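You operate a simulated robot arm through the tools that you are given. There is no shell and no other tool.

You run a simulated robot arm. Do the job below in one go: nothing can be reset, and whatever is moved stays where it is left.

TASK
Stand bundle nine in the green trough, close the push plate up, lock it and clip both bundles together.
Fine: its thumb nut ends tight; use the blue clip.

The check looks at the end state, three seconds after you hand in, the way a careful person would. Anything else that was tipped, shoved, dropped, spilled or broken makes it a failure.

THE ROBOT
A 7-joint arm with a two-finger parallel gripper, fixed in place. Base frame: the origin is on the floor under the middle of its stand, x ahead of it, y to its left, z up; the work surface is at about z = 90. Lengths are in cm, angles in rad, forces in N, time in s.
With the tool pointing down near the work surface it reaches from about 10 to 64 cm from the base axis. Its first joint turns from -1.152 to 1.152 rad. Payload 1.57 kg.
The TCP is the grasp point between the finger pads, 3 cm short of the fingertips. In the tool frame z runs along the fingers and y along their closing line. The gripper opens to 8 cm. The fingers are 1.7 cm wide and 1.2 cm thick; the gripper's body (4 by 8.2 cm) begins 8 cm behind the TCP.
Orientation is that of the tool frame in the base frame, as a unit quaternion [w, x, y, z]. With the fingers straight down and closing along the base's y, the tool's x points along the base's -x, its y along +y and its z along -z.

THE INTERFACE
- The arm moves only by the tool arm_command. Its argument "deltas" is a list of rows, each an object of numbers (a shift or turn left out is 0, a gripper value left out holds the last): "dx", "dy", "dz": the shift along the tool's x, y, z in units of 150 mm (1.0 is 150 mm); "rx", "ry", "rz": the turn, a rotation vector about the tool's x, y, z in units of 180 degrees (1.0 is 180 degrees); "fingers": the gripper command, from -1 (fully open) to 1 (shut), values between in proportion. In form: [{"dx": .., "dy": .., "dz": .., "rx": .., "ry": .., "rz": .., "fingers": ..}, ...]. A call has 1 to 20 rows; each row is the pose to reach, as a shift and turn from the pose commanded when the call began, along the tool's axes at that moment. A call with a number of a shift or a turn outside -1 to 1 is refused whole. Each row takes 0.2 s and may step no farther than 5 cm and 0.15 rad from the row before; otherwise, or with a gripper value out of range, the whole call is refused. Where a pose cannot be reached the arm comes as near as it can. A force on the tool above 90 N (or 10 N above the force at the start of the call, whichever is more), or a blocked arm, ends the call early, and 0.2 s more pass. Each finger travels about 7.2 cm/s and halts on what it meets, pressing with about 26 N; the grip force reading is that of the motor and also rises with nothing between the fingers. The clock runs only during rows and for 0.2 s after the last one: add rows that repeat a pose to give the fingers time. The reply holds the time, the measured pose of the TCP, the force on the tool along the base axes, the opening and the grip force, in the units named above and with some noise, with the torque about the TCP (base axes, N m) and any sound that the robot's microphone picked up.
- Cameras (640 x 400 px; columns grow to the right, rows downward): "scene" is fixed at [4.79, 42.81, 143.94]; the picture's right is [-0.80, -0.60, 0.00], its down [-0.33, 0.44, -0.84] and it looks along [0.50, -0.67, -0.55] (base axes); focal length 307 px, centre (320, 200). "wrist" rides on the gripper at [7.2, -0.7, -12.2] in the tool frame; the picture's right is [0.09, 1.00, 0.00], its down [-0.84, 0.08, -0.54] and it looks along [-0.54, 0.05, 0.84] (tool axes); focal length 238 px, centre (320, 200). There is no depth. A picture from a camera that has moved, and an enlarged one, comes with that camera's place and axes in the base frame and with its lens. The place of the scene camera against the robot may be out by one fixed shift of up to 1.8 cm in any direction.
- grab_frame(camera): a new picture of that camera. No time passes.
- zoom(camera, box): a new picture of the part [left, top, right, bottom] of that camera's present view, enlarged. No time passes.
- job_done(): hands the job in; it is judged then, once.

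Nothing tells you positions but the pictures and the camera data. Unless the task says otherwise, let go and move clear before handing in.

The tools are called by a JSON object that holds its "method" and its "body". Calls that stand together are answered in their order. arm_command: Moves the arm, as the interface text tells. Its arguments: {"type":"object","properties":{"deltas":{"type":"array"}},"required":["deltas"]} The other tools are called the same way: grab_frame (camera) takes a picture; zoom (camera, box) takes an enlarged picture of a part of a camera's view; job_done () hands the job in.

At the start:

```text
time_s: 0.0
tool_pos: [36.84, -16.55, 122.86]
orientation: [0.0, 0.0, 1.0, 0.0]
ft_force: [-0.4, 0.3, -0.7]
torque: [-0.01, -0.02, -0.03]
opening: 8.01
gripper_force: 0.1
```

scene: 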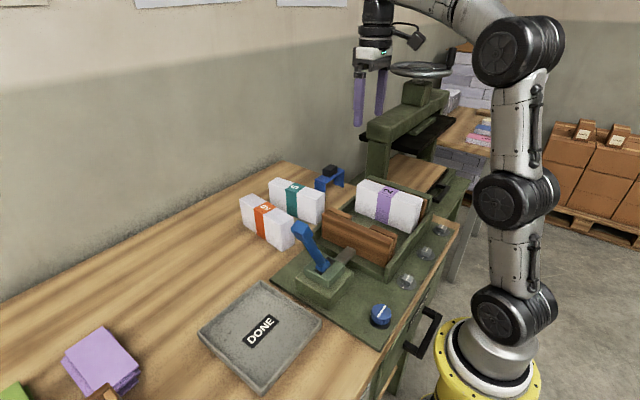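
wrist: 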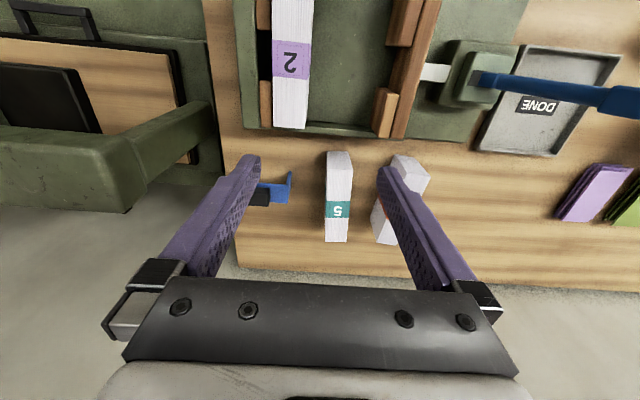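

I see a bench with a green trough holding bundle "2", two loose bundles (teal and orange labels), a blue clip near the wall, and a lever and push plate with a blue knob. I'll look closer before I move anything.

{"method": "zoom", "body": {"camera": "scene", "box": [220, 150, 480, 350]}}

{"method": "zoom", "body": {"camera": "scene", "box": [230, 160, 350, 260]}}

{"method": "zoom", "body": {"camera": "wrist", "box": [220, 0, 460, 260]}}

{"method": "zoom", "body": {"camera": "scene", "box": [270, 220, 430, 350]}}

```text
2.00 times, centred on (350, 250) of scene
camera zoom: at [4.79, 42.81, 143.94], right [-0.8, -0.6, 0.0], down [-0.33, 0.44, -0.84], along [0.5, -0.67, -0.55], focal length 614 px, centre (260, 100)
```

zoom: 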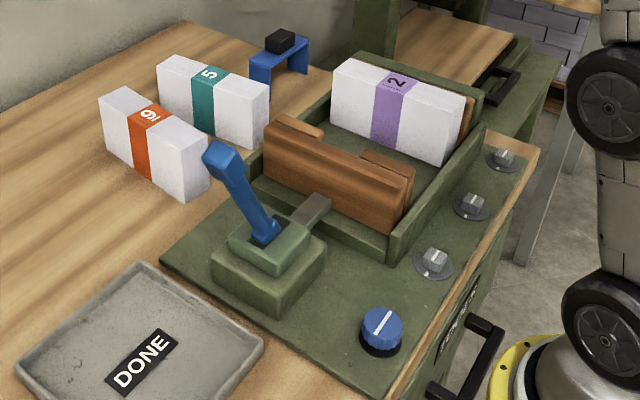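

```text
4.00 times, centred on (290, 210) of scene
camera zoom: at [4.79, 42.81, 143.94], right [-0.8, -0.6, 0.0], down [-0.33, 0.44, -0.84], along [0.5, -0.67, -0.55], focal length 1228 px, centre (440, 160)
```

zoom: 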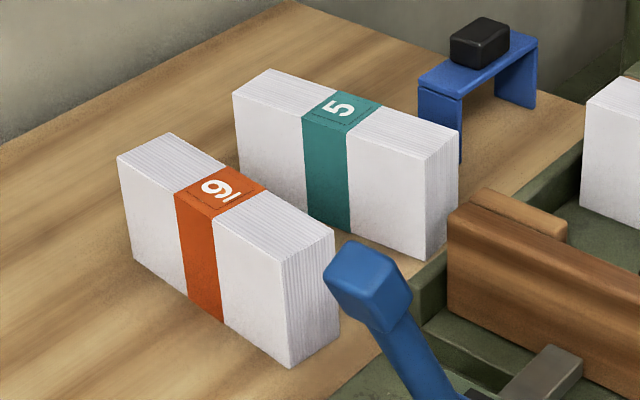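

```text
1.54 times, centred on (340, 130) of wrist
camera zoom: at [29.64, -17.07, 135.04], right [-0.09, 1.0, 0.0], down [0.84, 0.08, 0.54], along [0.54, 0.05, -0.84], focal length 367 px, centre (289, 308)
```

zoom: 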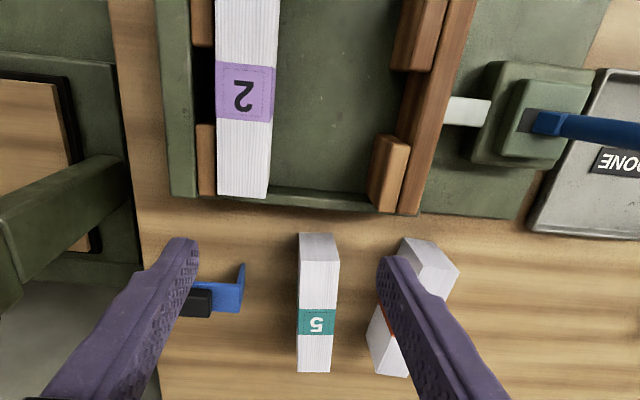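

```text
3.08 times, centred on (350, 285) of scene
camera zoom: at [4.79, 42.81, 143.94], right [-0.8, -0.6, 0.0], down [-0.33, 0.44, -0.84], along [0.5, -0.67, -0.55], focal length 945 px, centre (228, -62)
```

zoom: 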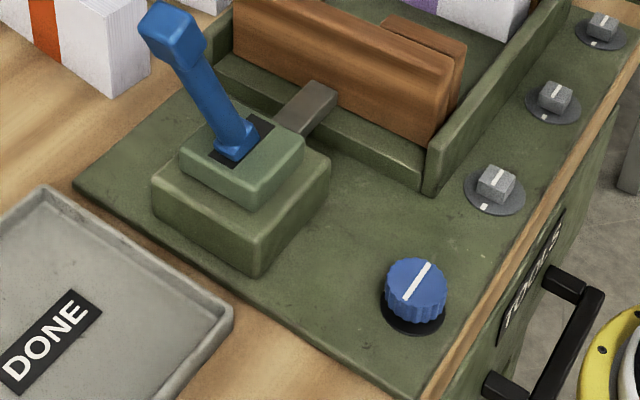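

I take the orange bundle as nine (underlined digit), the trough to be around x 20–40, y -20 to -4, and the lever and blue knob on the +y side of it. I'll move the gripper up high over the trough so the wrist camera can look at these parts.

{"method": "arm_command", "body": {"deltas": [{"dx": 0.16, "dy": 0.19}, {"dx": 0.33, "dy": 0.38}, {"dx": 0.5, "dy": 0.58}, {"dx": 0.656, "dy": 0.77}]}}

{"method": "grab_frame", "body": {"camera": "wrist"}}

{"method": "grab_frame", "body": {"camera": "scene"}}

```text
time_s: 1.0
tool_pos: [26.89, -4.74, 122.93]
orientation: [0.0, 0.001, 1.0, 0.0]
ft_force: [0.5, -0.4, -0.3]
torque: [0.01, 0.0, 0.02]
opening: 7.98
gripper_force: 0.0
```

```text
taken
camera wrist: at [19.69, -5.46, 135.08], right [-0.09, 1.0, 0.0], down [0.84, 0.08, 0.54], along [0.54, 0.05, -0.84], focal length 238 px, centre (320, 200)
```

wrist: 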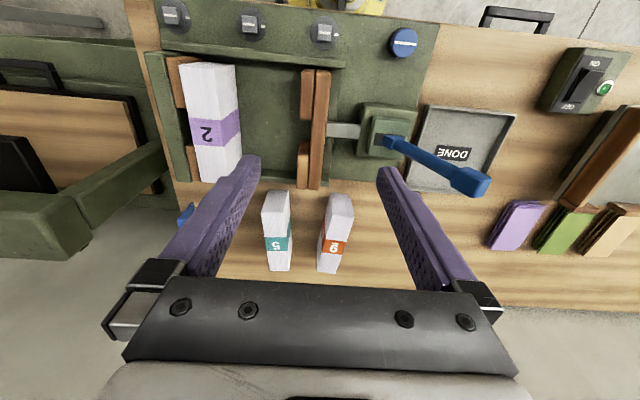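

```text
taken
```

scene: 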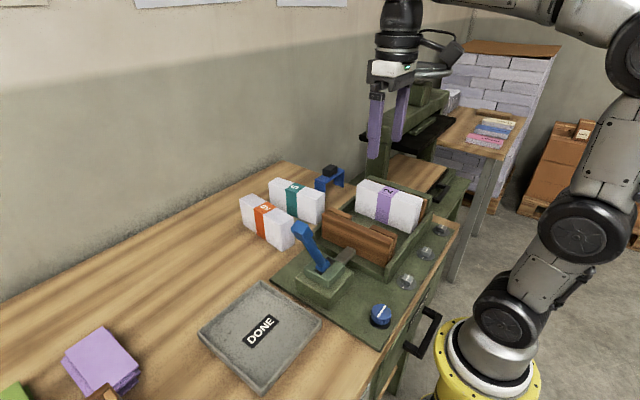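

The wrist view now shows the whole fixture, plus a separate on/off switch that I won't touch. I'm zooming in on the digits, knobs, lever and trough.

{"method": "zoom", "body": {"camera": "wrist", "box": [250, 180, 370, 280]}}

{"method": "zoom", "body": {"camera": "wrist", "box": [290, 0, 490, 130]}}

{"method": "zoom", "body": {"camera": "wrist", "box": [140, 40, 400, 200]}}

{"method": "zoom", "body": {"camera": "scene", "box": [300, 150, 380, 200]}}

{"method": "zoom", "body": {"camera": "scene", "box": [350, 280, 430, 340]}}

```text
4.00 times, centred on (310, 230) of wrist
camera zoom: at [19.69, -5.46, 135.08], right [-0.09, 1.0, 0.0], down [0.84, 0.08, 0.54], along [0.54, 0.05, -0.84], focal length 953 px, centre (360, 80)
```

zoom: 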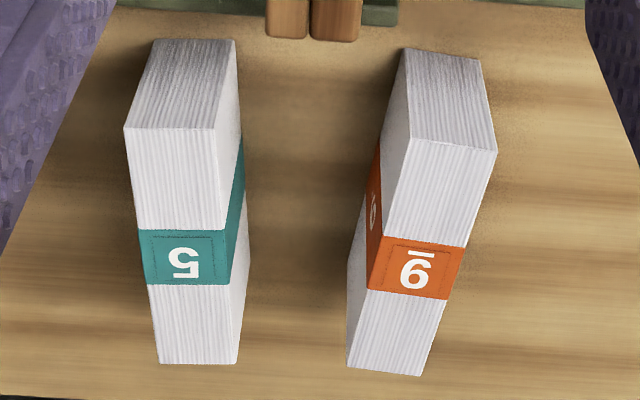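

```text
3.08 times, centred on (390, 65) of wrist
camera zoom: at [19.69, -5.46, 135.08], right [-0.09, 1.0, 0.0], down [0.84, 0.08, 0.54], along [0.54, 0.05, -0.84], focal length 733 px, centre (105, 615)
```

zoom: 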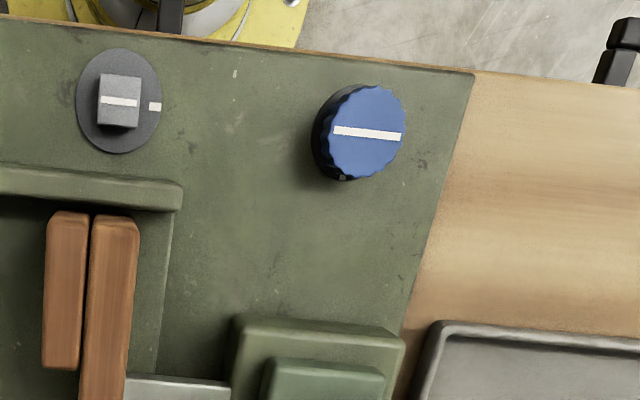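

```text
2.46 times, centred on (270, 120) of wrist
camera zoom: at [19.69, -5.46, 135.08], right [-0.09, 1.0, 0.0], down [0.84, 0.08, 0.54], along [0.54, 0.05, -0.84], focal length 587 px, centre (443, 397)
```

zoom: 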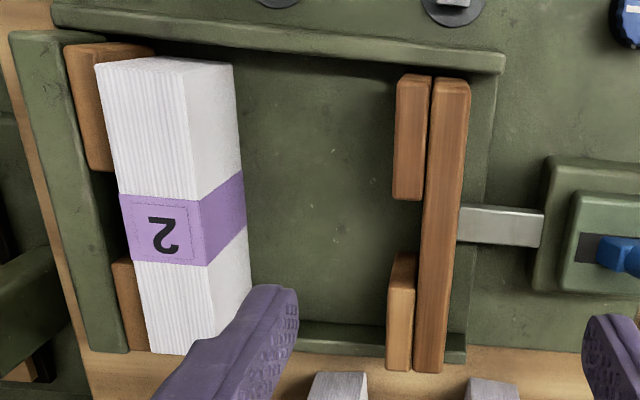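

```text
8.00 times, centred on (340, 175) of scene
camera zoom: at [4.79, 42.81, 143.94], right [-0.8, -0.6, 0.0], down [-0.33, 0.44, -0.84], along [0.5, -0.67, -0.55], focal length 2457 px, centre (160, 400)
```

zoom: 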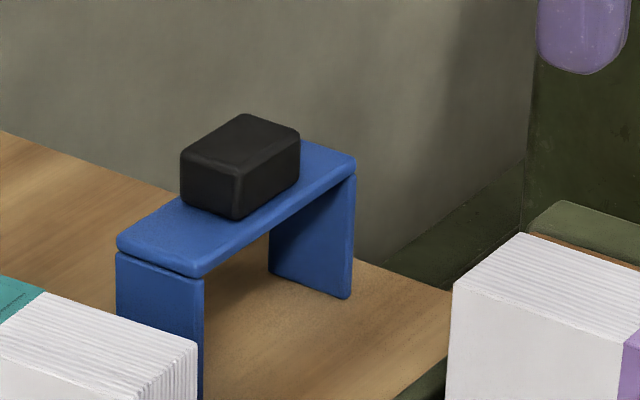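

```text
6.67 times, centred on (390, 310) of scene
camera zoom: at [4.79, 42.81, 143.94], right [-0.8, -0.6, 0.0], down [-0.33, 0.44, -0.84], along [0.5, -0.67, -0.55], focal length 2047 px, centre (-147, -533)
```

zoom: 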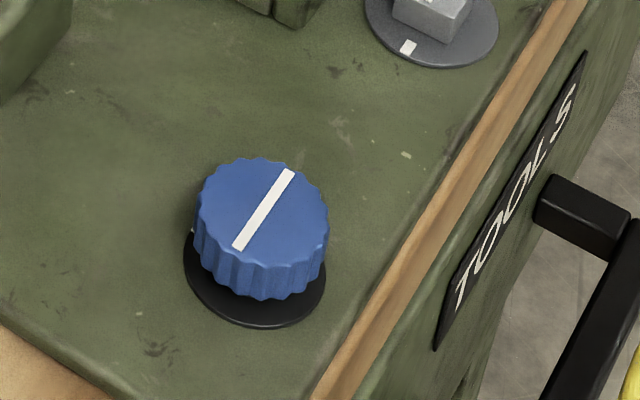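

The orange label's digit could be a 6 or a 9 depending on which side the underline is, so I'll zoom right in on it and on the other coloured stacks before deciding.

{"method": "zoom", "body": {"camera": "wrist", "box": [315, 220, 355, 265]}}

{"method": "zoom", "body": {"camera": "scene", "box": [240, 190, 290, 240]}}

{"method": "zoom", "body": {"camera": "scene", "box": [270, 175, 320, 215]}}

{"method": "zoom", "body": {"camera": "wrist", "box": [480, 40, 640, 260]}}

{"method": "zoom", "body": {"camera": "scene", "box": [440, 90, 520, 160]}}

{"method": "zoom", "body": {"camera": "scene", "box": [0, 320, 160, 400]}}

```text
8.89 times, centred on (335, 242) of wrist
camera zoom: at [19.69, -5.46, 135.08], right [-0.09, 1.0, 0.0], down [0.84, 0.08, 0.54], along [0.54, 0.05, -0.84], focal length 2119 px, centre (187, -178)
```

zoom: 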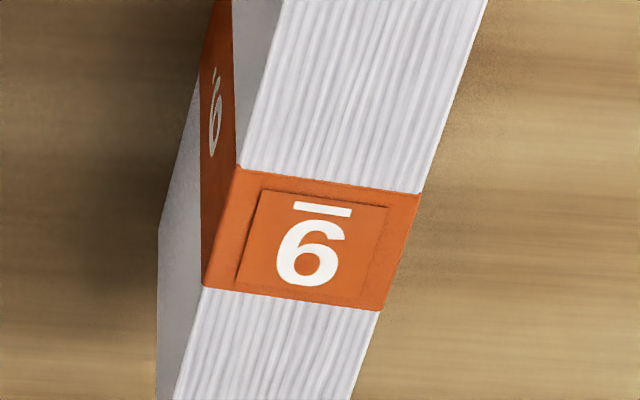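

```text
8.00 times, centred on (265, 215) of scene
camera zoom: at [4.79, 42.81, 143.94], right [-0.8, -0.6, 0.0], down [-0.33, 0.44, -0.84], along [0.5, -0.67, -0.55], focal length 2457 px, centre (760, 80)
```

zoom: 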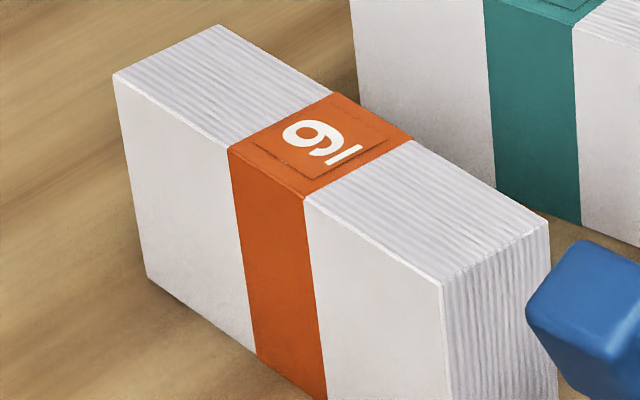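

```text
10.00 times, centred on (295, 195) of scene
camera zoom: at [4.79, 42.81, 143.94], right [-0.8, -0.6, 0.0], down [-0.33, 0.44, -0.84], along [0.5, -0.67, -0.55], focal length 3071 px, centre (570, 250)
```

zoom: 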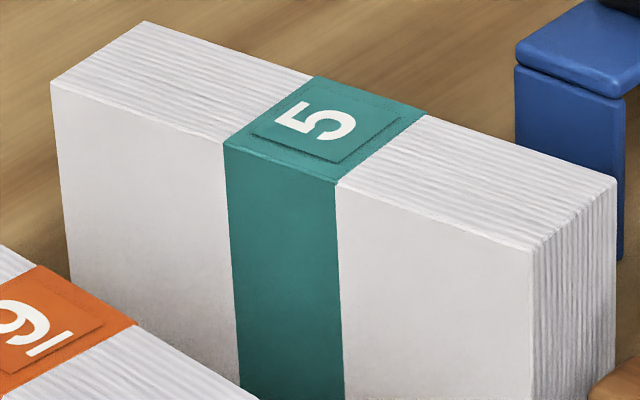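

```text
1.82 times, centred on (560, 150) of wrist
camera zoom: at [19.69, -5.46, 135.08], right [-0.09, 1.0, 0.0], down [0.84, 0.08, 0.54], along [0.54, 0.05, -0.84], focal length 433 px, centre (-116, 291)
```

zoom: 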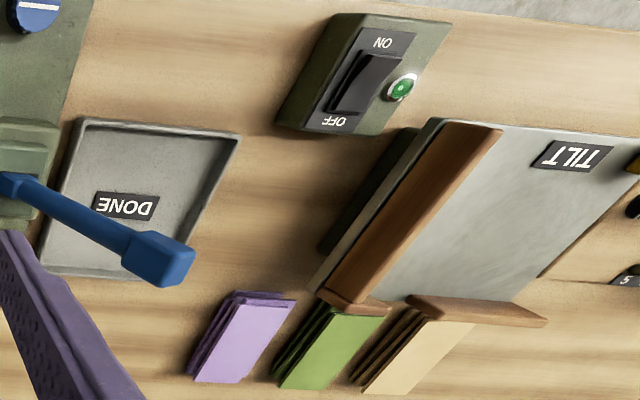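

```text
5.71 times, centred on (480, 125) of scene
camera zoom: at [4.79, 42.81, 143.94], right [-0.8, -0.6, 0.0], down [-0.33, 0.44, -0.84], along [0.5, -0.67, -0.55], focal length 1755 px, centre (-594, 629)
```

zoom: 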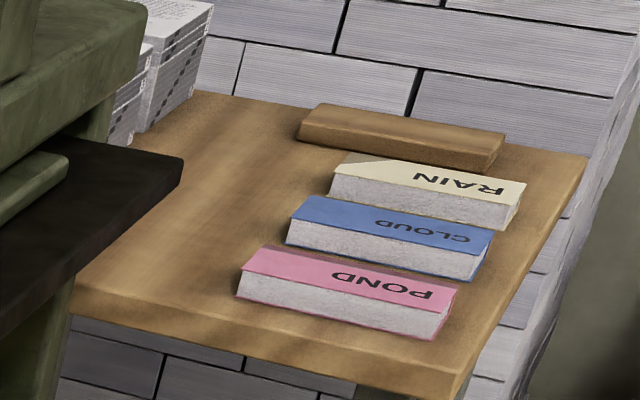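

```text
4.00 times, centred on (80, 360) of scene
camera zoom: at [4.79, 42.81, 143.94], right [-0.8, -0.6, 0.0], down [-0.33, 0.44, -0.84], along [0.5, -0.67, -0.55], focal length 1228 px, centre (1280, -440)
```

zoom: 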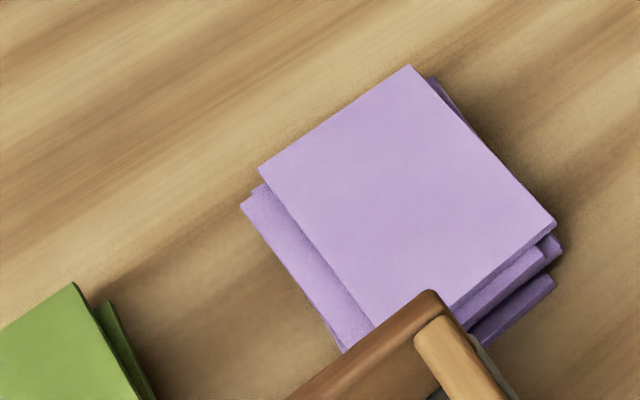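

The underline sits at the tail end of the loop, so the orange bundle is nine and lies around (54.6, 0.7). I'll fly over high to look at it straight on.

{"method": "arm_command", "body": {"deltas": [{"dx": -0.31, "dy": 0.06}, {"dx": -0.62, "dy": 0.12}, {"dx": -0.933, "dy": 0.18}]}}

{"method": "arm_command", "body": {"deltas": [{"dx": -0.23, "dy": 0.045, "dz": 0.1}, {"dx": -0.46, "dy": 0.09, "dz": 0.2}, {"dx": -0.69, "dy": 0.135, "dz": 0.3}, {"dx": -0.913, "dy": 0.18, "dz": 0.4}]}}

{"method": "grab_frame", "body": {"camera": "wrist"}}

{"method": "grab_frame", "body": {"camera": "scene"}}

```text
time_s: 1.8
tool_pos: [41.29, -1.97, 122.96]
orientation: [0.001, 0.0, 1.0, 0.0]
ft_force: [0.5, 0.2, 0.8]
torque: [0.0, -0.02, -0.01]
opening: 8.01
gripper_force: 0.2
```

```text
time_s: 2.8
tool_pos: [54.7, 0.49, 117.02]
orientation: [0.001, 0.0, 1.0, 0.0]
ft_force: [-1.4, 0.7, 0.1]
torque: [-0.01, -0.03, -0.01]
opening: 8.05
gripper_force: 0.1
```

```text
taken
camera wrist: at [47.57, 0.02, 129.08], right [-0.09, 1.0, 0.0], down [0.84, 0.08, 0.54], along [0.54, 0.05, -0.84], focal length 238 px, centre (320, 200)
```

wrist: 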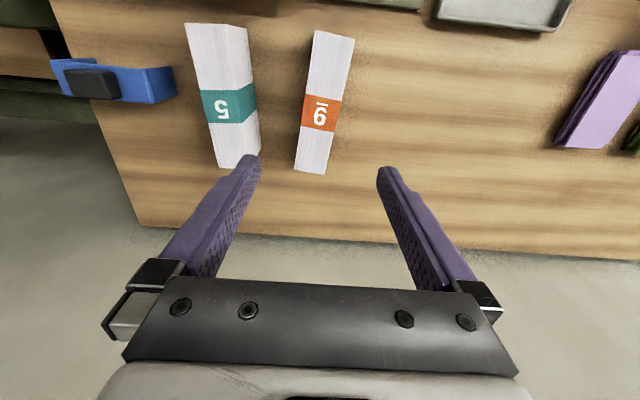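

```text
taken
```

scene: 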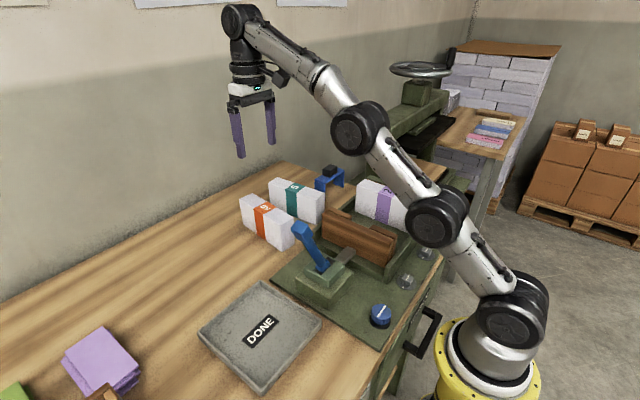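

Both loose bundles and the clip are visible from close by. I'm enlarging the view to measure bundle nine and the clip.

{"method": "zoom", "body": {"camera": "wrist", "box": [240, 10, 400, 190]}}

{"method": "zoom", "body": {"camera": "wrist", "box": [30, 30, 270, 180]}}

```text
2.22 times, centred on (320, 100) of wrist
camera zoom: at [47.57, 0.02, 129.08], right [-0.09, 1.0, 0.0], down [0.84, 0.08, 0.54], along [0.54, 0.05, -0.84], focal length 530 px, centre (320, 422)
```

zoom: 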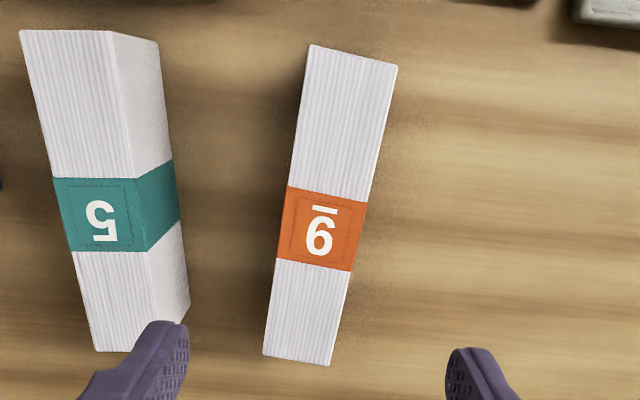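

```text
2.67 times, centred on (150, 105) of wrist
camera zoom: at [47.57, 0.02, 129.08], right [-0.09, 1.0, 0.0], down [0.84, 0.08, 0.54], along [0.54, 0.05, -0.84], focal length 636 px, centre (773, 453)
```

zoom: 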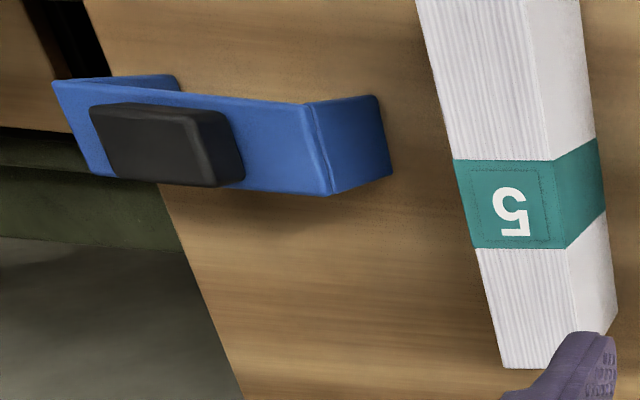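

Bundle nine measures about 16.4 × 4.3 × 8.6 cm, centred at (54.55, 0.73) and yawed about -0.10 rad. I'll align the gripper and come partway down over it, then check.

{"method": "arm_command", "body": {"deltas": [{"dx": 0.005, "dz": 0.27, "rz": 0.0325, "fingers": -1}, {"dx": 0.01, "dz": 0.53, "rz": 0.0325, "fingers": -1}, {"dx": 0.0147, "dz": 0.8, "rz": 0.0325, "fingers": -1}]}}

{"method": "grab_frame", "body": {"camera": "wrist"}}

{"method": "zoom", "body": {"camera": "scene", "box": [210, 120, 330, 270]}}

```text
time_s: 3.6
tool_pos: [54.5, 0.46, 105.05]
orientation: [0.001, 0.052, 0.999, 0.0]
ft_force: [-0.2, 0.5, -0.4]
torque: [0.05, -0.05, -0.05]
opening: 8.01
gripper_force: 0.1
```

```text
taken
camera wrist: at [47.17, 0.64, 117.2], right [0.01, 1.0, 0.0], down [0.84, -0.01, 0.54], along [0.54, -0.01, -0.84], focal length 238 px, centre (320, 200)
```

wrist: 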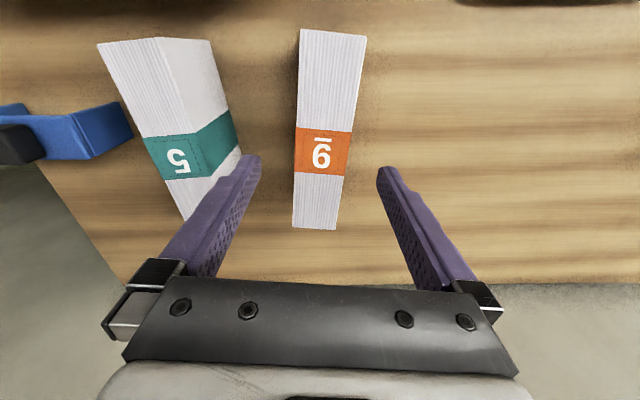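

```text
2.67 times, centred on (270, 195) of scene
camera zoom: at [4.79, 42.81, 143.94], right [-0.8, -0.6, 0.0], down [-0.33, 0.44, -0.84], along [0.5, -0.67, -0.55], focal length 819 px, centre (453, 213)
```

zoom: 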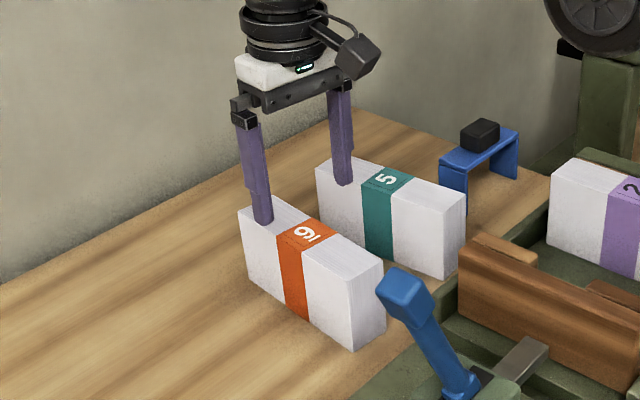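

The fingers straddle bundle nine with the centre lined up. Now I'll descend to z≈95 and close on it.

{"method": "arm_command", "body": {"deltas": [{"dx": -0.003, "dy": 0.003, "dz": 0.22, "fingers": -1}, {"dx": -0.006, "dy": 0.007, "dz": 0.44, "fingers": -1}, {"dx": -0.006, "dy": 0.007, "dz": 0.65, "fingers": -1}, {"dx": -0.006, "dy": 0.007, "dz": 0.65, "fingers": -1}]}}

{"method": "arm_command", "body": {"deltas": [{"fingers": 1}, {"fingers": 1}, {"fingers": 1}, {"fingers": 1}, {"fingers": 1}]}}

{"method": "grab_frame", "body": {"camera": "wrist"}}

{"method": "grab_frame", "body": {"camera": "scene"}}

```text
time_s: 4.6
tool_pos: [54.59, 0.47, 95.14]
orientation: [0.0, 0.051, 0.999, -0.001]
ft_force: [0.1, 0.9, -0.6]
torque: [0.0, -0.01, -0.03]
opening: 7.99
gripper_force: 0.0
```

```text
time_s: 5.8
tool_pos: [54.57, 0.46, 95.22]
orientation: [0.0, 0.051, 0.999, 0.0]
ft_force: [0.6, 0.5, -0.2]
torque: [-0.02, -0.2, 0.09]
opening: 4.36
gripper_force: 25.8
```

```text
taken
camera wrist: at [47.25, 0.65, 107.35], right [0.01, 1.0, 0.0], down [0.84, -0.01, 0.54], along [0.54, -0.01, -0.84], focal length 238 px, centre (320, 200)
```

wrist: 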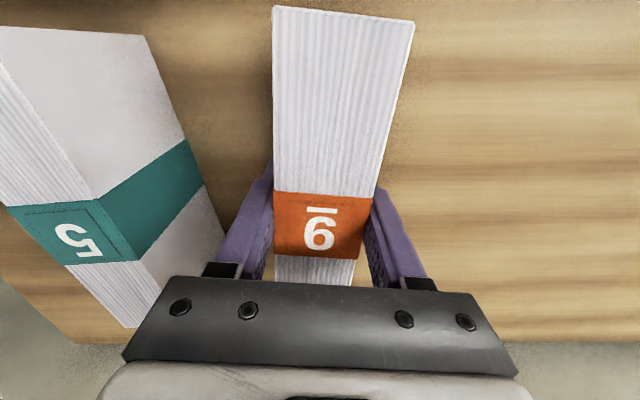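

```text
taken
```

scene: 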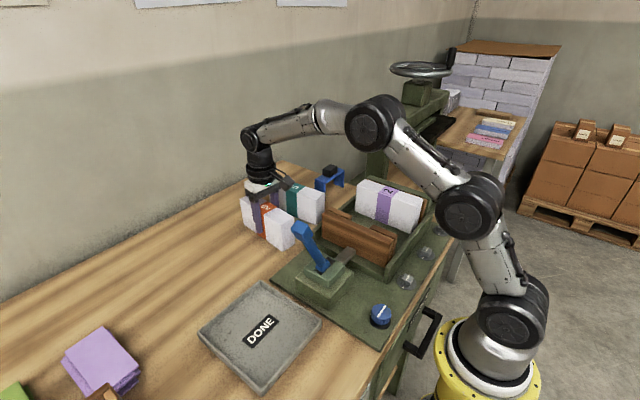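

Bundle nine is gripped (opening 4.36 cm). I'm lifting it straight up clear of everything, and meanwhile checking the trough geometry in the scene view.

{"method": "arm_command", "body": {"deltas": [{"dz": -0.1, "fingers": 1}, {"dz": -0.33, "fingers": 1}, {"dz": -0.56, "fingers": 1}, {"dz": -0.78, "fingers": 1}, {"dz": -1.0, "fingers": 1}]}}

{"method": "grab_frame", "body": {"camera": "scene"}}

{"method": "grab_frame", "body": {"camera": "wrist"}}

{"method": "zoom", "body": {"camera": "scene", "box": [300, 160, 460, 290]}}

```text
time_s: 7.0
tool_pos: [54.57, 0.54, 110.03]
orientation: [0.0, 0.05, 0.999, 0.0]
ft_force: [-0.2, 0.2, -2.5]
torque: [-0.01, 0.01, 0.0]
opening: 4.39
gripper_force: 26.0
```

```text
taken
```

scene: 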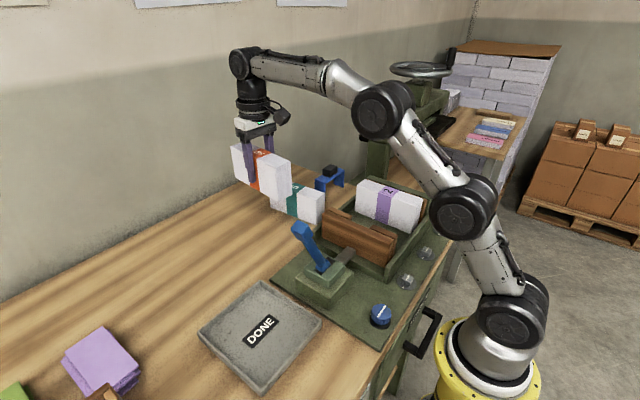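

```text
taken
camera wrist: at [47.3, 0.67, 122.25], right [0.01, 1.0, 0.0], down [0.84, -0.01, 0.54], along [0.54, -0.01, -0.84], focal length 238 px, centre (320, 200)
```

wrist: 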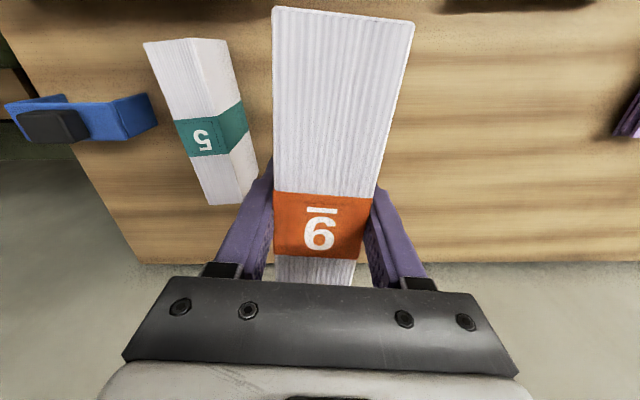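

```text
3.08 times, centred on (380, 225) of scene
camera zoom: at [4.8, 42.81, 143.94], right [-0.8, -0.6, 0.0], down [-0.33, 0.44, -0.84], along [0.5, -0.67, -0.55], focal length 945 px, centre (135, 123)
```

zoom: 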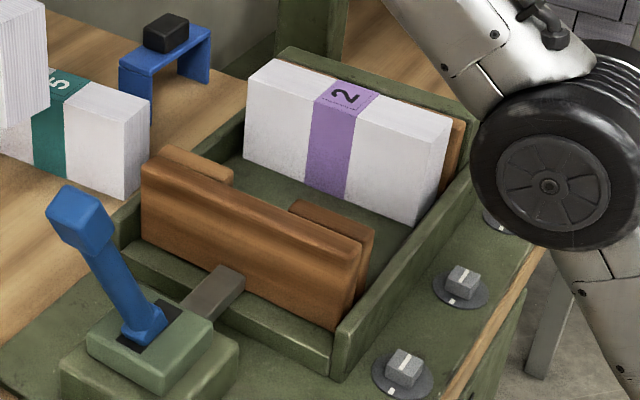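

The bundle is held firmly and clear. I'll square it up to the trough and carry it at a safe height toward (31, -13).

{"method": "arm_command", "body": {"deltas": [{"dx": 0.187, "dy": -0.136, "dz": -0.06, "rz": -0.008, "fingers": 1}, {"dx": 0.374, "dy": -0.273, "dz": -0.133, "rz": -0.016, "fingers": 1}, {"dx": 0.561, "dy": -0.41, "dz": -0.133, "rz": -0.024, "fingers": 1}, {"dx": 0.748, "dy": -0.546, "dz": -0.133, "rz": -0.0325, "fingers": 1}]}}

{"method": "arm_command", "body": {"deltas": [{"dx": 0.19, "dy": -0.113, "fingers": 1}, {"dx": 0.38, "dy": -0.226, "fingers": 1}, {"dx": 0.57, "dy": -0.34, "fingers": 1}, {"dx": 0.767, "dy": -0.453, "fingers": 1}, {"dx": 0.767, "dy": -0.453, "fingers": 1}]}}

{"method": "grab_frame", "body": {"camera": "wrist"}}

{"method": "grab_frame", "body": {"camera": "scene"}}

```text
time_s: 8.0
tool_pos: [42.66, -6.42, 112.06]
orientation: [0.0, 0.0, 1.0, -0.001]
ft_force: [-0.9, 0.8, -4.4]
torque: [0.01, 0.02, 0.0]
opening: 4.38
gripper_force: 25.7
```

```text
time_s: 9.2
tool_pos: [30.99, -13.32, 112.1]
orientation: [0.0, 0.0, 1.0, 0.0]
ft_force: [0.5, 0.1, -4.1]
torque: [0.02, 0.01, 0.03]
opening: 4.37
gripper_force: 26.1
```

```text
taken
camera wrist: at [23.82, -13.89, 124.29], right [-0.09, 1.0, 0.0], down [0.84, 0.08, 0.54], along [0.54, 0.05, -0.84], focal length 238 px, centre (320, 200)
```

wrist: 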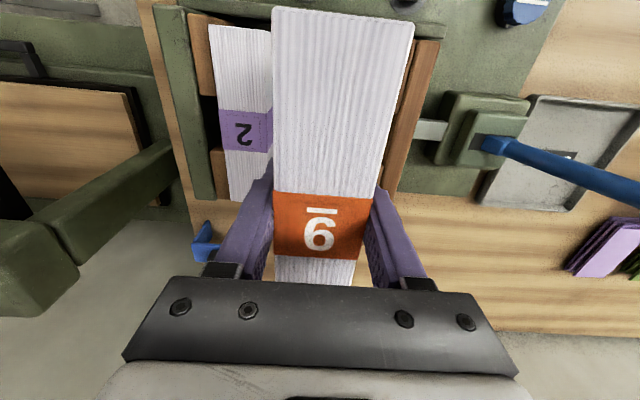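

```text
taken
```

scene: 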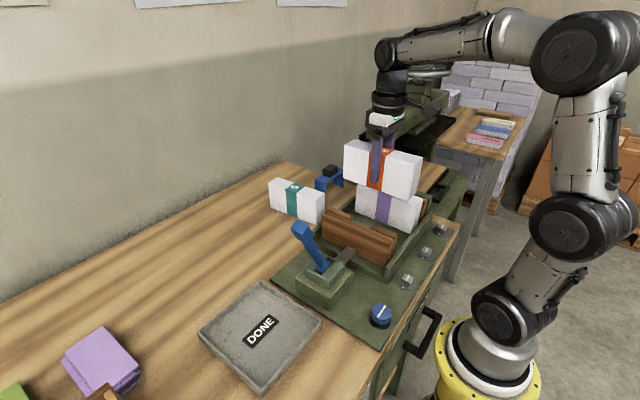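

Bundle nine is over the gap between bundle 2 and the push plate. I'm zooming to check the margins before lowering.

{"method": "zoom", "body": {"camera": "wrist", "box": [150, 0, 470, 210]}}

{"method": "zoom", "body": {"camera": "scene", "box": [310, 120, 450, 280]}}

```text
1.90 times, centred on (310, 105) of wrist
camera zoom: at [23.82, -13.89, 124.29], right [-0.09, 1.0, 0.0], down [0.84, 0.08, 0.54], along [0.54, 0.05, -0.84], focal length 454 px, centre (339, 381)
```

zoom: 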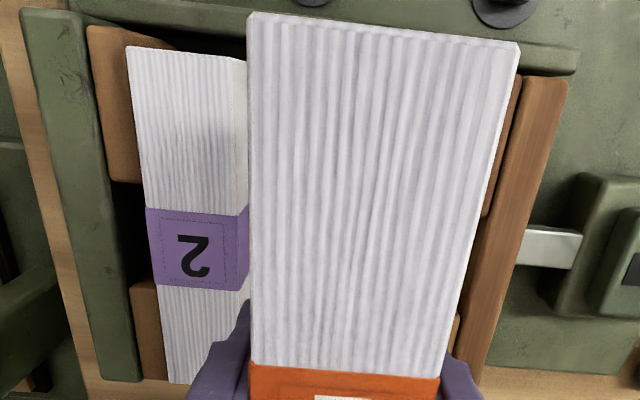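

```text
2.50 times, centred on (380, 200) of scene
camera zoom: at [4.79, 42.81, 143.94], right [-0.8, -0.6, 0.0], down [-0.33, 0.44, -0.84], along [0.5, -0.67, -0.55], focal length 768 px, centre (170, 200)
```

zoom: 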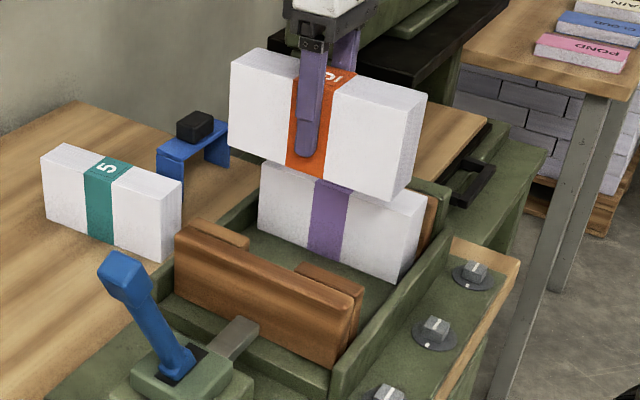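

Bundle 2 spans x 23.1–39.2 and y -22.4 to -18.2, with its top at z≈101.9, so the trough floor is at about 93.3. Bundle nine has clear gaps on both sides, so I'm lowering it to just above the floor.

{"method": "arm_command", "body": {"deltas": [{"dx": -0.005, "dz": 0.25, "fingers": 1}, {"dx": -0.01, "dz": 0.5, "fingers": 1}, {"dx": -0.01, "dz": 0.7, "fingers": 1}, {"dx": -0.01, "dz": 0.86, "fingers": 1}, {"dx": -0.01, "dz": 0.86, "fingers": 1}]}}

{"method": "grab_frame", "body": {"camera": "wrist"}}

{"method": "zoom", "body": {"camera": "scene", "box": [310, 140, 450, 280]}}

```text
time_s: 10.4
tool_pos: [31.41, -13.05, 99.22]
orientation: [0.0, -0.001, 1.0, 0.0]
ft_force: [0.2, -0.9, -4.4]
torque: [-0.01, 0.0, -0.03]
opening: 4.37
gripper_force: 25.6
```

```text
taken
camera wrist: at [24.09, -13.77, 111.32], right [-0.09, 1.0, 0.0], down [0.84, 0.08, 0.54], along [0.54, 0.05, -0.84], focal length 238 px, centre (320, 200)
```

wrist: 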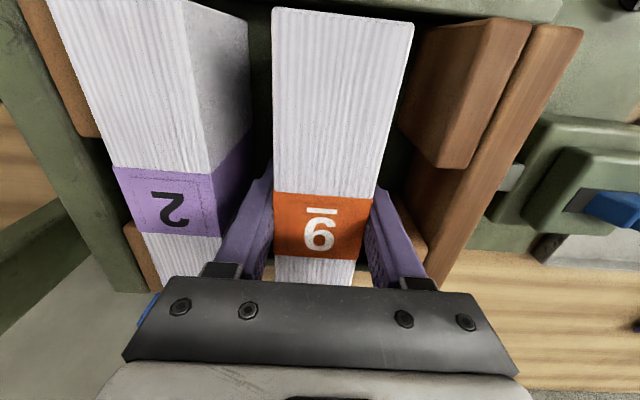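

```text
2.86 times, centred on (380, 210) of scene
camera zoom: at [4.79, 42.81, 143.94], right [-0.8, -0.6, 0.0], down [-0.33, 0.44, -0.84], along [0.5, -0.67, -0.55], focal length 877 px, centre (149, 171)
```

zoom: 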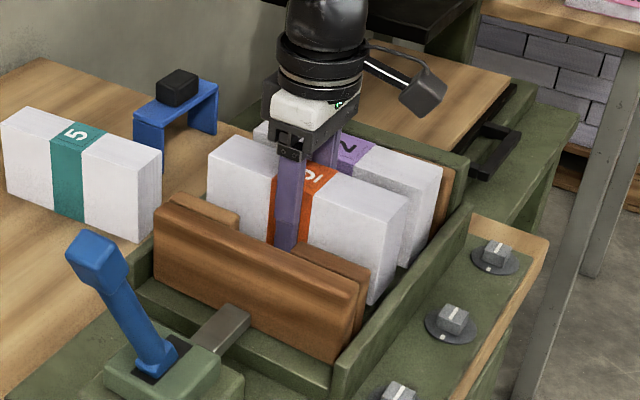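

It's nearly level with bundle 2 and has about 0.7 cm to go. I'm easing it down in small steps and watching the force.

{"method": "arm_command", "body": {"deltas": [{"dz": 0.013, "fingers": 1}, {"dz": 0.027, "fingers": 1}, {"dz": 0.027, "fingers": 1}]}}

{"method": "arm_command", "body": {"deltas": [{"dz": 0.007, "fingers": 1}, {"dz": 0.013, "fingers": 1}, {"dz": 0.013, "fingers": 1}]}}

```text
time_s: 11.2
tool_pos: [31.19, -13.12, 98.88]
orientation: [0.0, 0.0, 1.0, 0.0]
ft_force: [0.1, 0.2, -3.4]
torque: [0.03, 0.0, -0.03]
opening: 4.38
gripper_force: 25.9
```

```text
time_s: 12.0
tool_pos: [31.25, -13.23, 98.66]
orientation: [0.0, 0.0, 1.0, -0.001]
ft_force: [-0.3, 1.5, -3.8]
torque: [0.02, -0.01, 0.01]
opening: 4.38
gripper_force: 26.3
```

{"method": "arm_command", "body": {"deltas": [{"dz": 0.007, "fingers": 1}, {"dz": 0.013, "fingers": 1}, {"dz": 0.013, "fingers": 1}]}}

{"method": "arm_command", "body": {"deltas": [{"dz": 0.007, "fingers": 1}, {"dz": 0.007, "fingers": 1}]}}

```text
time_s: 12.8
tool_pos: [31.2, -13.15, 98.4]
orientation: [0.0, 0.0, 1.0, 0.0]
ft_force: [0.2, -0.4, -2.9]
torque: [0.01, -0.01, 0.0]
opening: 4.35
gripper_force: 26.0
```

```text
time_s: 13.4
tool_pos: [31.2, -13.24, 98.32]
orientation: [0.0, 0.0, 1.0, 0.0]
ft_force: [-0.4, 0.3, -4.2]
torque: [0.0, 0.01, -0.02]
opening: 4.38
gripper_force: 26.3
```

There's no floor contact yet; the force is still just the bundle's weight. I'll check from both cameras.

{"method": "grab_frame", "body": {"camera": "wrist"}}

{"method": "zoom", "body": {"camera": "scene", "box": [340, 170, 440, 260]}}

{"method": "arm_command", "body": {"deltas": [{"dz": 0.01, "fingers": 1}, {"dz": 0.01, "fingers": 1}]}}

```text
taken
camera wrist: at [24.04, -13.8, 110.51], right [-0.09, 1.0, 0.0], down [0.84, 0.08, 0.54], along [0.54, 0.05, -0.84], focal length 238 px, centre (320, 200)
```

wrist: 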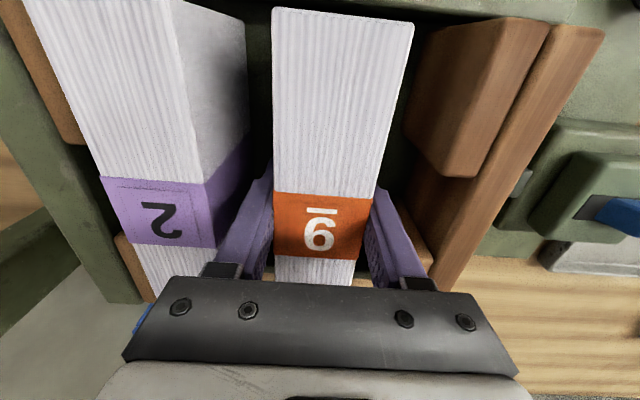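

```text
4.44 times, centred on (390, 215) of scene
camera zoom: at [4.79, 42.81, 143.94], right [-0.8, -0.6, 0.0], down [-0.33, 0.44, -0.84], along [0.5, -0.67, -0.55], focal length 1365 px, centre (9, 133)
```

zoom: 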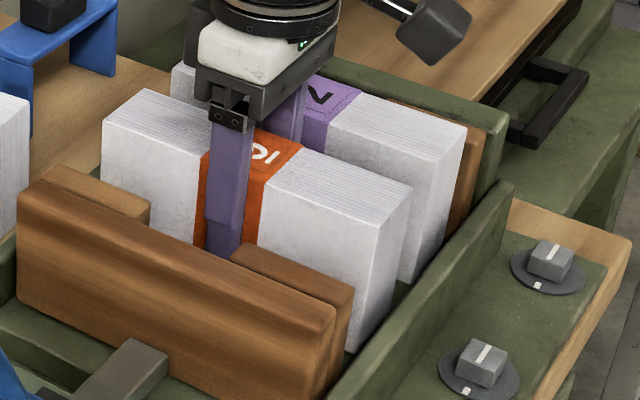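

```text
time_s: 14.0
tool_pos: [31.27, -13.23, 98.2]
orientation: [0.0, 0.0, 1.0, 0.0]
ft_force: [0.0, 0.2, -2.8]
torque: [-0.04, 0.01, -0.01]
opening: 4.38
gripper_force: 25.9
```

{"method": "arm_command", "body": {"deltas": [{"dz": 0.01, "fingers": 1}, {"dz": 0.01, "fingers": 1}]}}

{"method": "arm_command", "body": {"deltas": [{"dz": 0.01, "fingers": 1}, {"dz": 0.01, "fingers": 1}]}}

{"method": "arm_command", "body": {"deltas": [{"dz": 0.01, "fingers": 1}, {"dz": 0.01, "fingers": 1}]}}

```text
time_s: 14.6
tool_pos: [31.21, -13.26, 98.24]
orientation: [0.001, 0.0, 1.0, 0.001]
ft_force: [-4.9, 1.5, 13.8]
torque: [0.27, 0.72, 0.02]
opening: 4.39
gripper_force: 26.1
```

```text
time_s: 15.2
tool_pos: [31.45, -13.21, 98.14]
orientation: [0.002, 0.0, 1.0, 0.0]
ft_force: [-3.5, 3.8, 21.4]
torque: [0.6, -0.08, 0.01]
opening: 4.41
gripper_force: 26.2
```

```text
time_s: 15.8
tool_pos: [31.41, -13.3, 97.83]
orientation: [0.003, 0.0, 1.0, -0.001]
ft_force: [4.0, 3.5, 22.2]
torque: [0.49, -0.08, 0.05]
opening: 4.42
gripper_force: 26.1
```

The floor was touched at TCP z≈98.1. I'll relax the push, open just to about 6 cm so the finger doesn't touch bundle 2, and rise out.

{"method": "arm_command", "body": {"deltas": [{"dz": -0.015, "fingers": 1}, {"dz": -0.015, "fingers": 1}]}}

{"method": "arm_command", "body": {"deltas": [{"fingers": -0.3}, {"fingers": -0.45}, {"fingers": -0.45}, {"fingers": -0.45}]}}

{"method": "grab_frame", "body": {"camera": "wrist"}}

{"method": "zoom", "body": {"camera": "scene", "box": [340, 170, 440, 260]}}

```text
time_s: 16.4
tool_pos: [31.33, -13.07, 97.92]
orientation: [-0.001, 0.0, 1.0, 0.0]
ft_force: [3.2, -1.4, 4.6]
torque: [-0.12, -0.85, -0.04]
opening: 4.38
gripper_force: 26.1
```

```text
time_s: 17.4
tool_pos: [31.26, -13.24, 97.96]
orientation: [0.0, -0.001, 1.0, 0.0]
ft_force: [-0.4, 0.5, 0.5]
torque: [-0.01, -0.01, 0.02]
opening: 5.81
gripper_force: 0.0
```

```text
taken
camera wrist: at [24.02, -13.82, 110.09], right [-0.09, 1.0, 0.0], down [0.84, 0.08, 0.54], along [0.54, 0.05, -0.84], focal length 238 px, centre (320, 200)
```

wrist: 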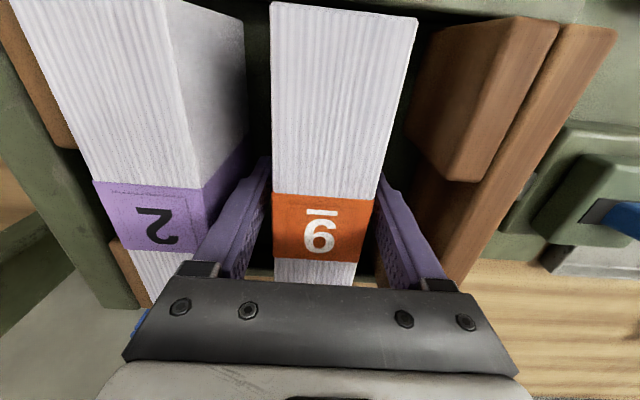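

```text
4.44 times, centred on (390, 215) of scene
camera zoom: at [4.79, 42.81, 143.94], right [-0.8, -0.6, 0.0], down [-0.33, 0.44, -0.84], along [0.5, -0.67, -0.55], focal length 1365 px, centre (9, 133)
```

zoom: 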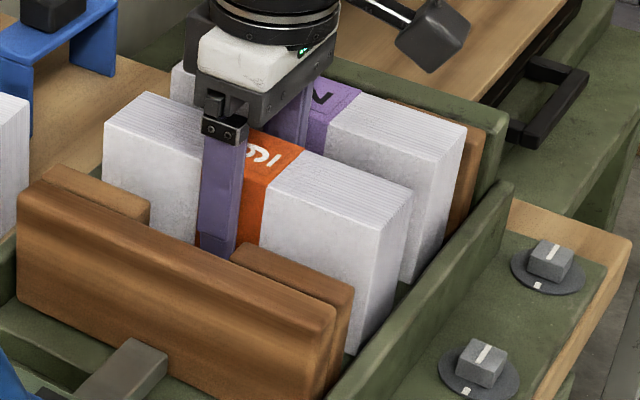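

Bundle nine stands by itself next to bundle 2. I'm rising straight up and out.

{"method": "arm_command", "body": {"deltas": [{"dz": -0.15, "fingers": -0.45}, {"dz": -0.35, "fingers": -0.45}, {"dz": -0.6, "fingers": -0.45}, {"dz": -0.8, "fingers": -0.45}, {"dz": -1.0, "fingers": -0.45}]}}

{"method": "grab_frame", "body": {"camera": "wrist"}}

{"method": "grab_frame", "body": {"camera": "scene"}}

```text
time_s: 18.6
tool_pos: [31.27, -13.26, 113.02]
orientation: [0.0, 0.0, 1.0, 0.0]
ft_force: [-0.3, -0.3, 0.0]
torque: [-0.01, 0.01, 0.01]
opening: 5.77
gripper_force: 0.1
```

```text
taken
camera wrist: at [24.03, -13.84, 125.12], right [-0.09, 1.0, 0.0], down [0.84, 0.08, 0.54], along [0.54, 0.05, -0.84], focal length 238 px, centre (320, 200)
```

wrist: 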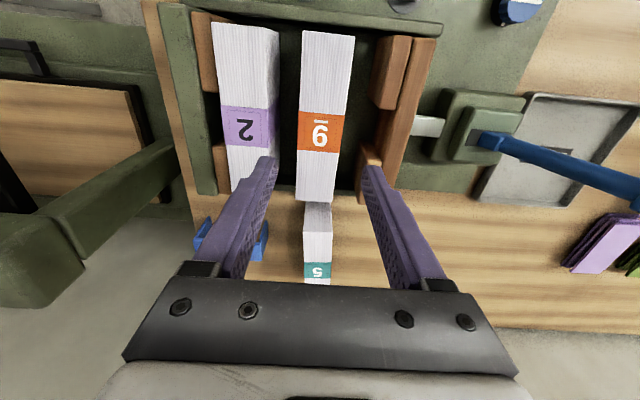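

```text
taken
```

scene: 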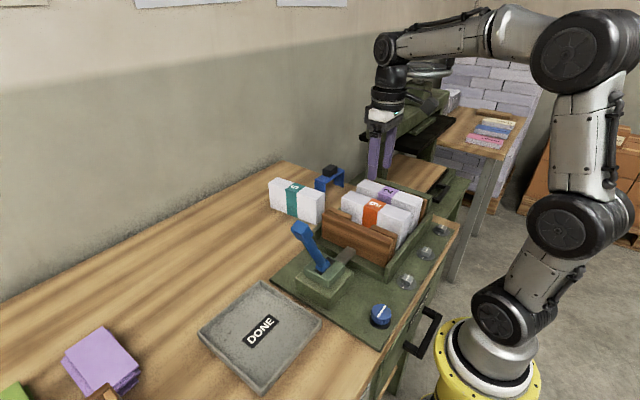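

Next is the lever. I'm moving up and over toward it to measure the handle precisely.

{"method": "arm_command", "body": {"deltas": [{"dz": -0.2, "fingers": -0.45}, {"dy": 0.2, "dz": -0.4, "fingers": -0.45}, {"dy": 0.45, "dz": -0.6, "fingers": -0.45}, {"dy": 0.7, "dz": -0.7, "fingers": -0.45}, {"dy": 0.95, "dz": -0.7, "fingers": -0.45}]}}

{"method": "arm_command", "body": {"deltas": [{"dx": 0.2, "dy": 0.1, "fingers": -1}, {"dx": 0.4, "dy": 0.2, "fingers": -1}, {"dx": 0.4, "dy": 0.3, "fingers": -1}]}}

{"method": "grab_frame", "body": {"camera": "wrist"}}

{"method": "grab_frame", "body": {"camera": "scene"}}

```text
time_s: 19.8
tool_pos: [31.33, 1.03, 123.54]
orientation: [0.0, 0.002, 1.0, 0.0]
ft_force: [0.5, 0.1, -0.2]
torque: [0.01, 0.0, -0.01]
opening: 5.79
gripper_force: 0.1
```

```text
time_s: 20.6
tool_pos: [25.42, 5.6, 123.46]
orientation: [0.0, 0.0, 1.0, -0.001]
ft_force: [-0.3, 0.0, 0.4]
torque: [-0.01, -0.04, 0.01]
opening: 8.01
gripper_force: 0.1
```

```text
taken
camera wrist: at [18.06, 4.96, 135.63], right [-0.09, 1.0, 0.0], down [0.84, 0.08, 0.54], along [0.54, 0.05, -0.84], focal length 238 px, centre (320, 200)
```

wrist: 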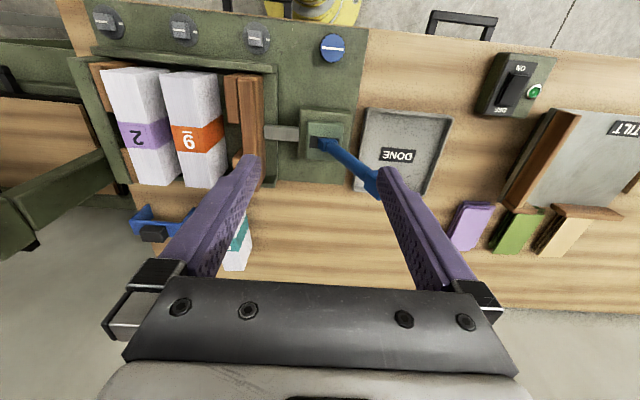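

```text
taken
```

scene: 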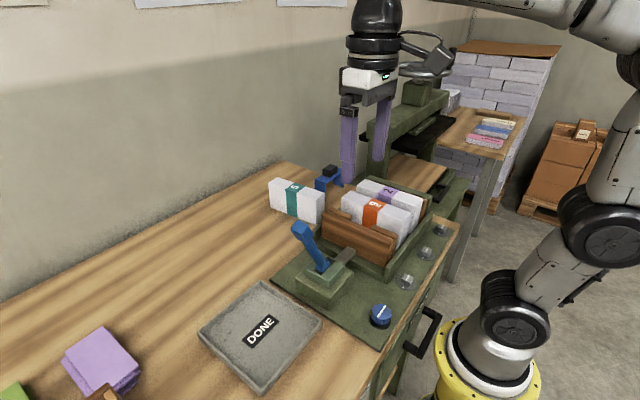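

The handle tip is partly hidden behind a finger. I'm zooming for lever and knob details.

{"method": "zoom", "body": {"camera": "wrist", "box": [260, 90, 460, 220]}}

{"method": "zoom", "body": {"camera": "wrist", "box": [300, 20, 370, 70]}}

{"method": "zoom", "body": {"camera": "wrist", "box": [80, 0, 280, 130]}}

{"method": "zoom", "body": {"camera": "scene", "box": [280, 215, 360, 300]}}

```text
3.08 times, centred on (360, 155) of wrist
camera zoom: at [18.06, 4.96, 135.63], right [-0.09, 1.0, 0.0], down [0.84, 0.08, 0.54], along [0.54, 0.05, -0.84], focal length 733 px, centre (197, 338)
```

zoom: 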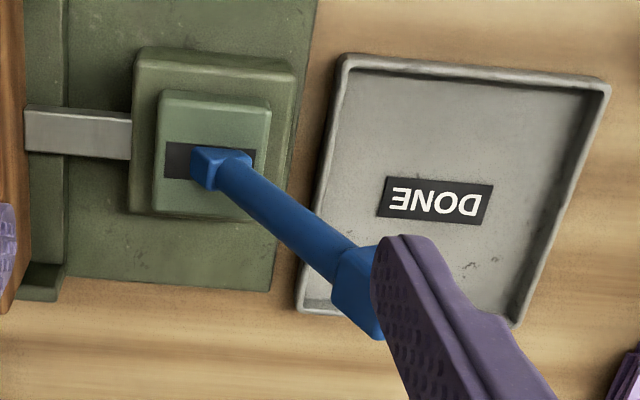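

```text
8.00 times, centred on (335, 45) of wrist
camera zoom: at [18.06, 4.96, 135.63], right [-0.09, 1.0, 0.0], down [0.84, 0.08, 0.54], along [0.54, 0.05, -0.84], focal length 1907 px, centre (200, 1440)
```

zoom: 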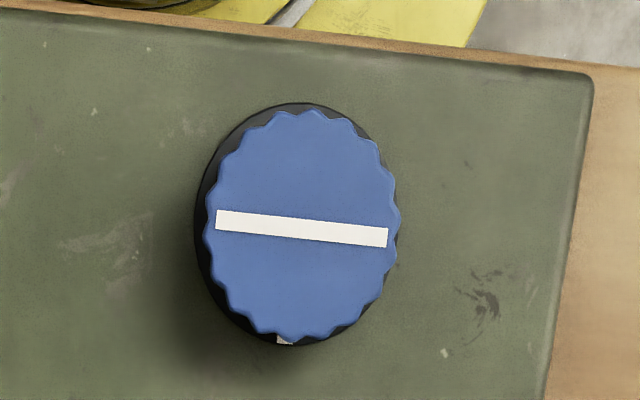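

```text
3.08 times, centred on (180, 65) of wrist
camera zoom: at [18.06, 4.96, 135.63], right [-0.09, 1.0, 0.0], down [0.84, 0.08, 0.54], along [0.54, 0.05, -0.84], focal length 733 px, centre (751, 615)
```

zoom: 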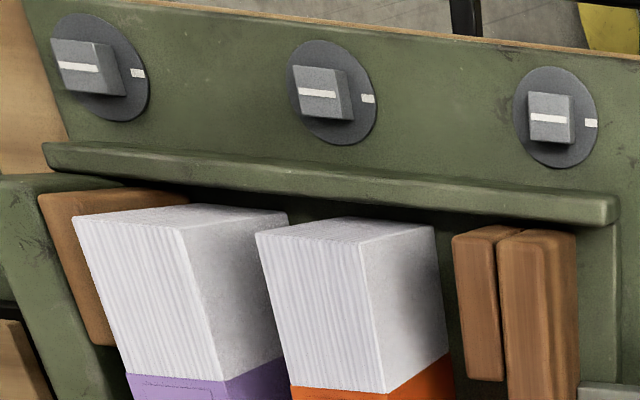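

```text
4.71 times, centred on (320, 258) of scene
camera zoom: at [4.79, 42.81, 143.94], right [-0.8, -0.6, 0.0], down [-0.33, 0.44, -0.84], along [0.5, -0.67, -0.55], focal length 1445 px, centre (320, -71)
```

zoom: 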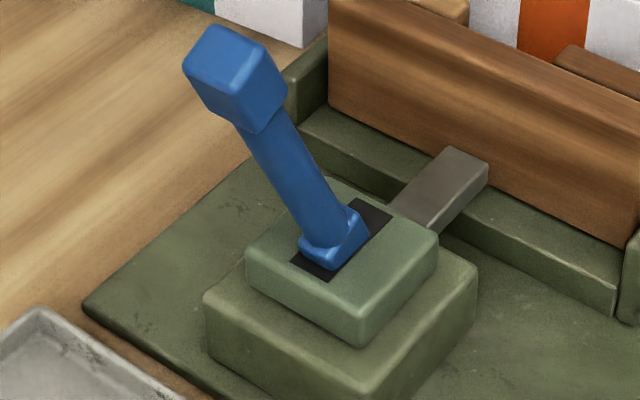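

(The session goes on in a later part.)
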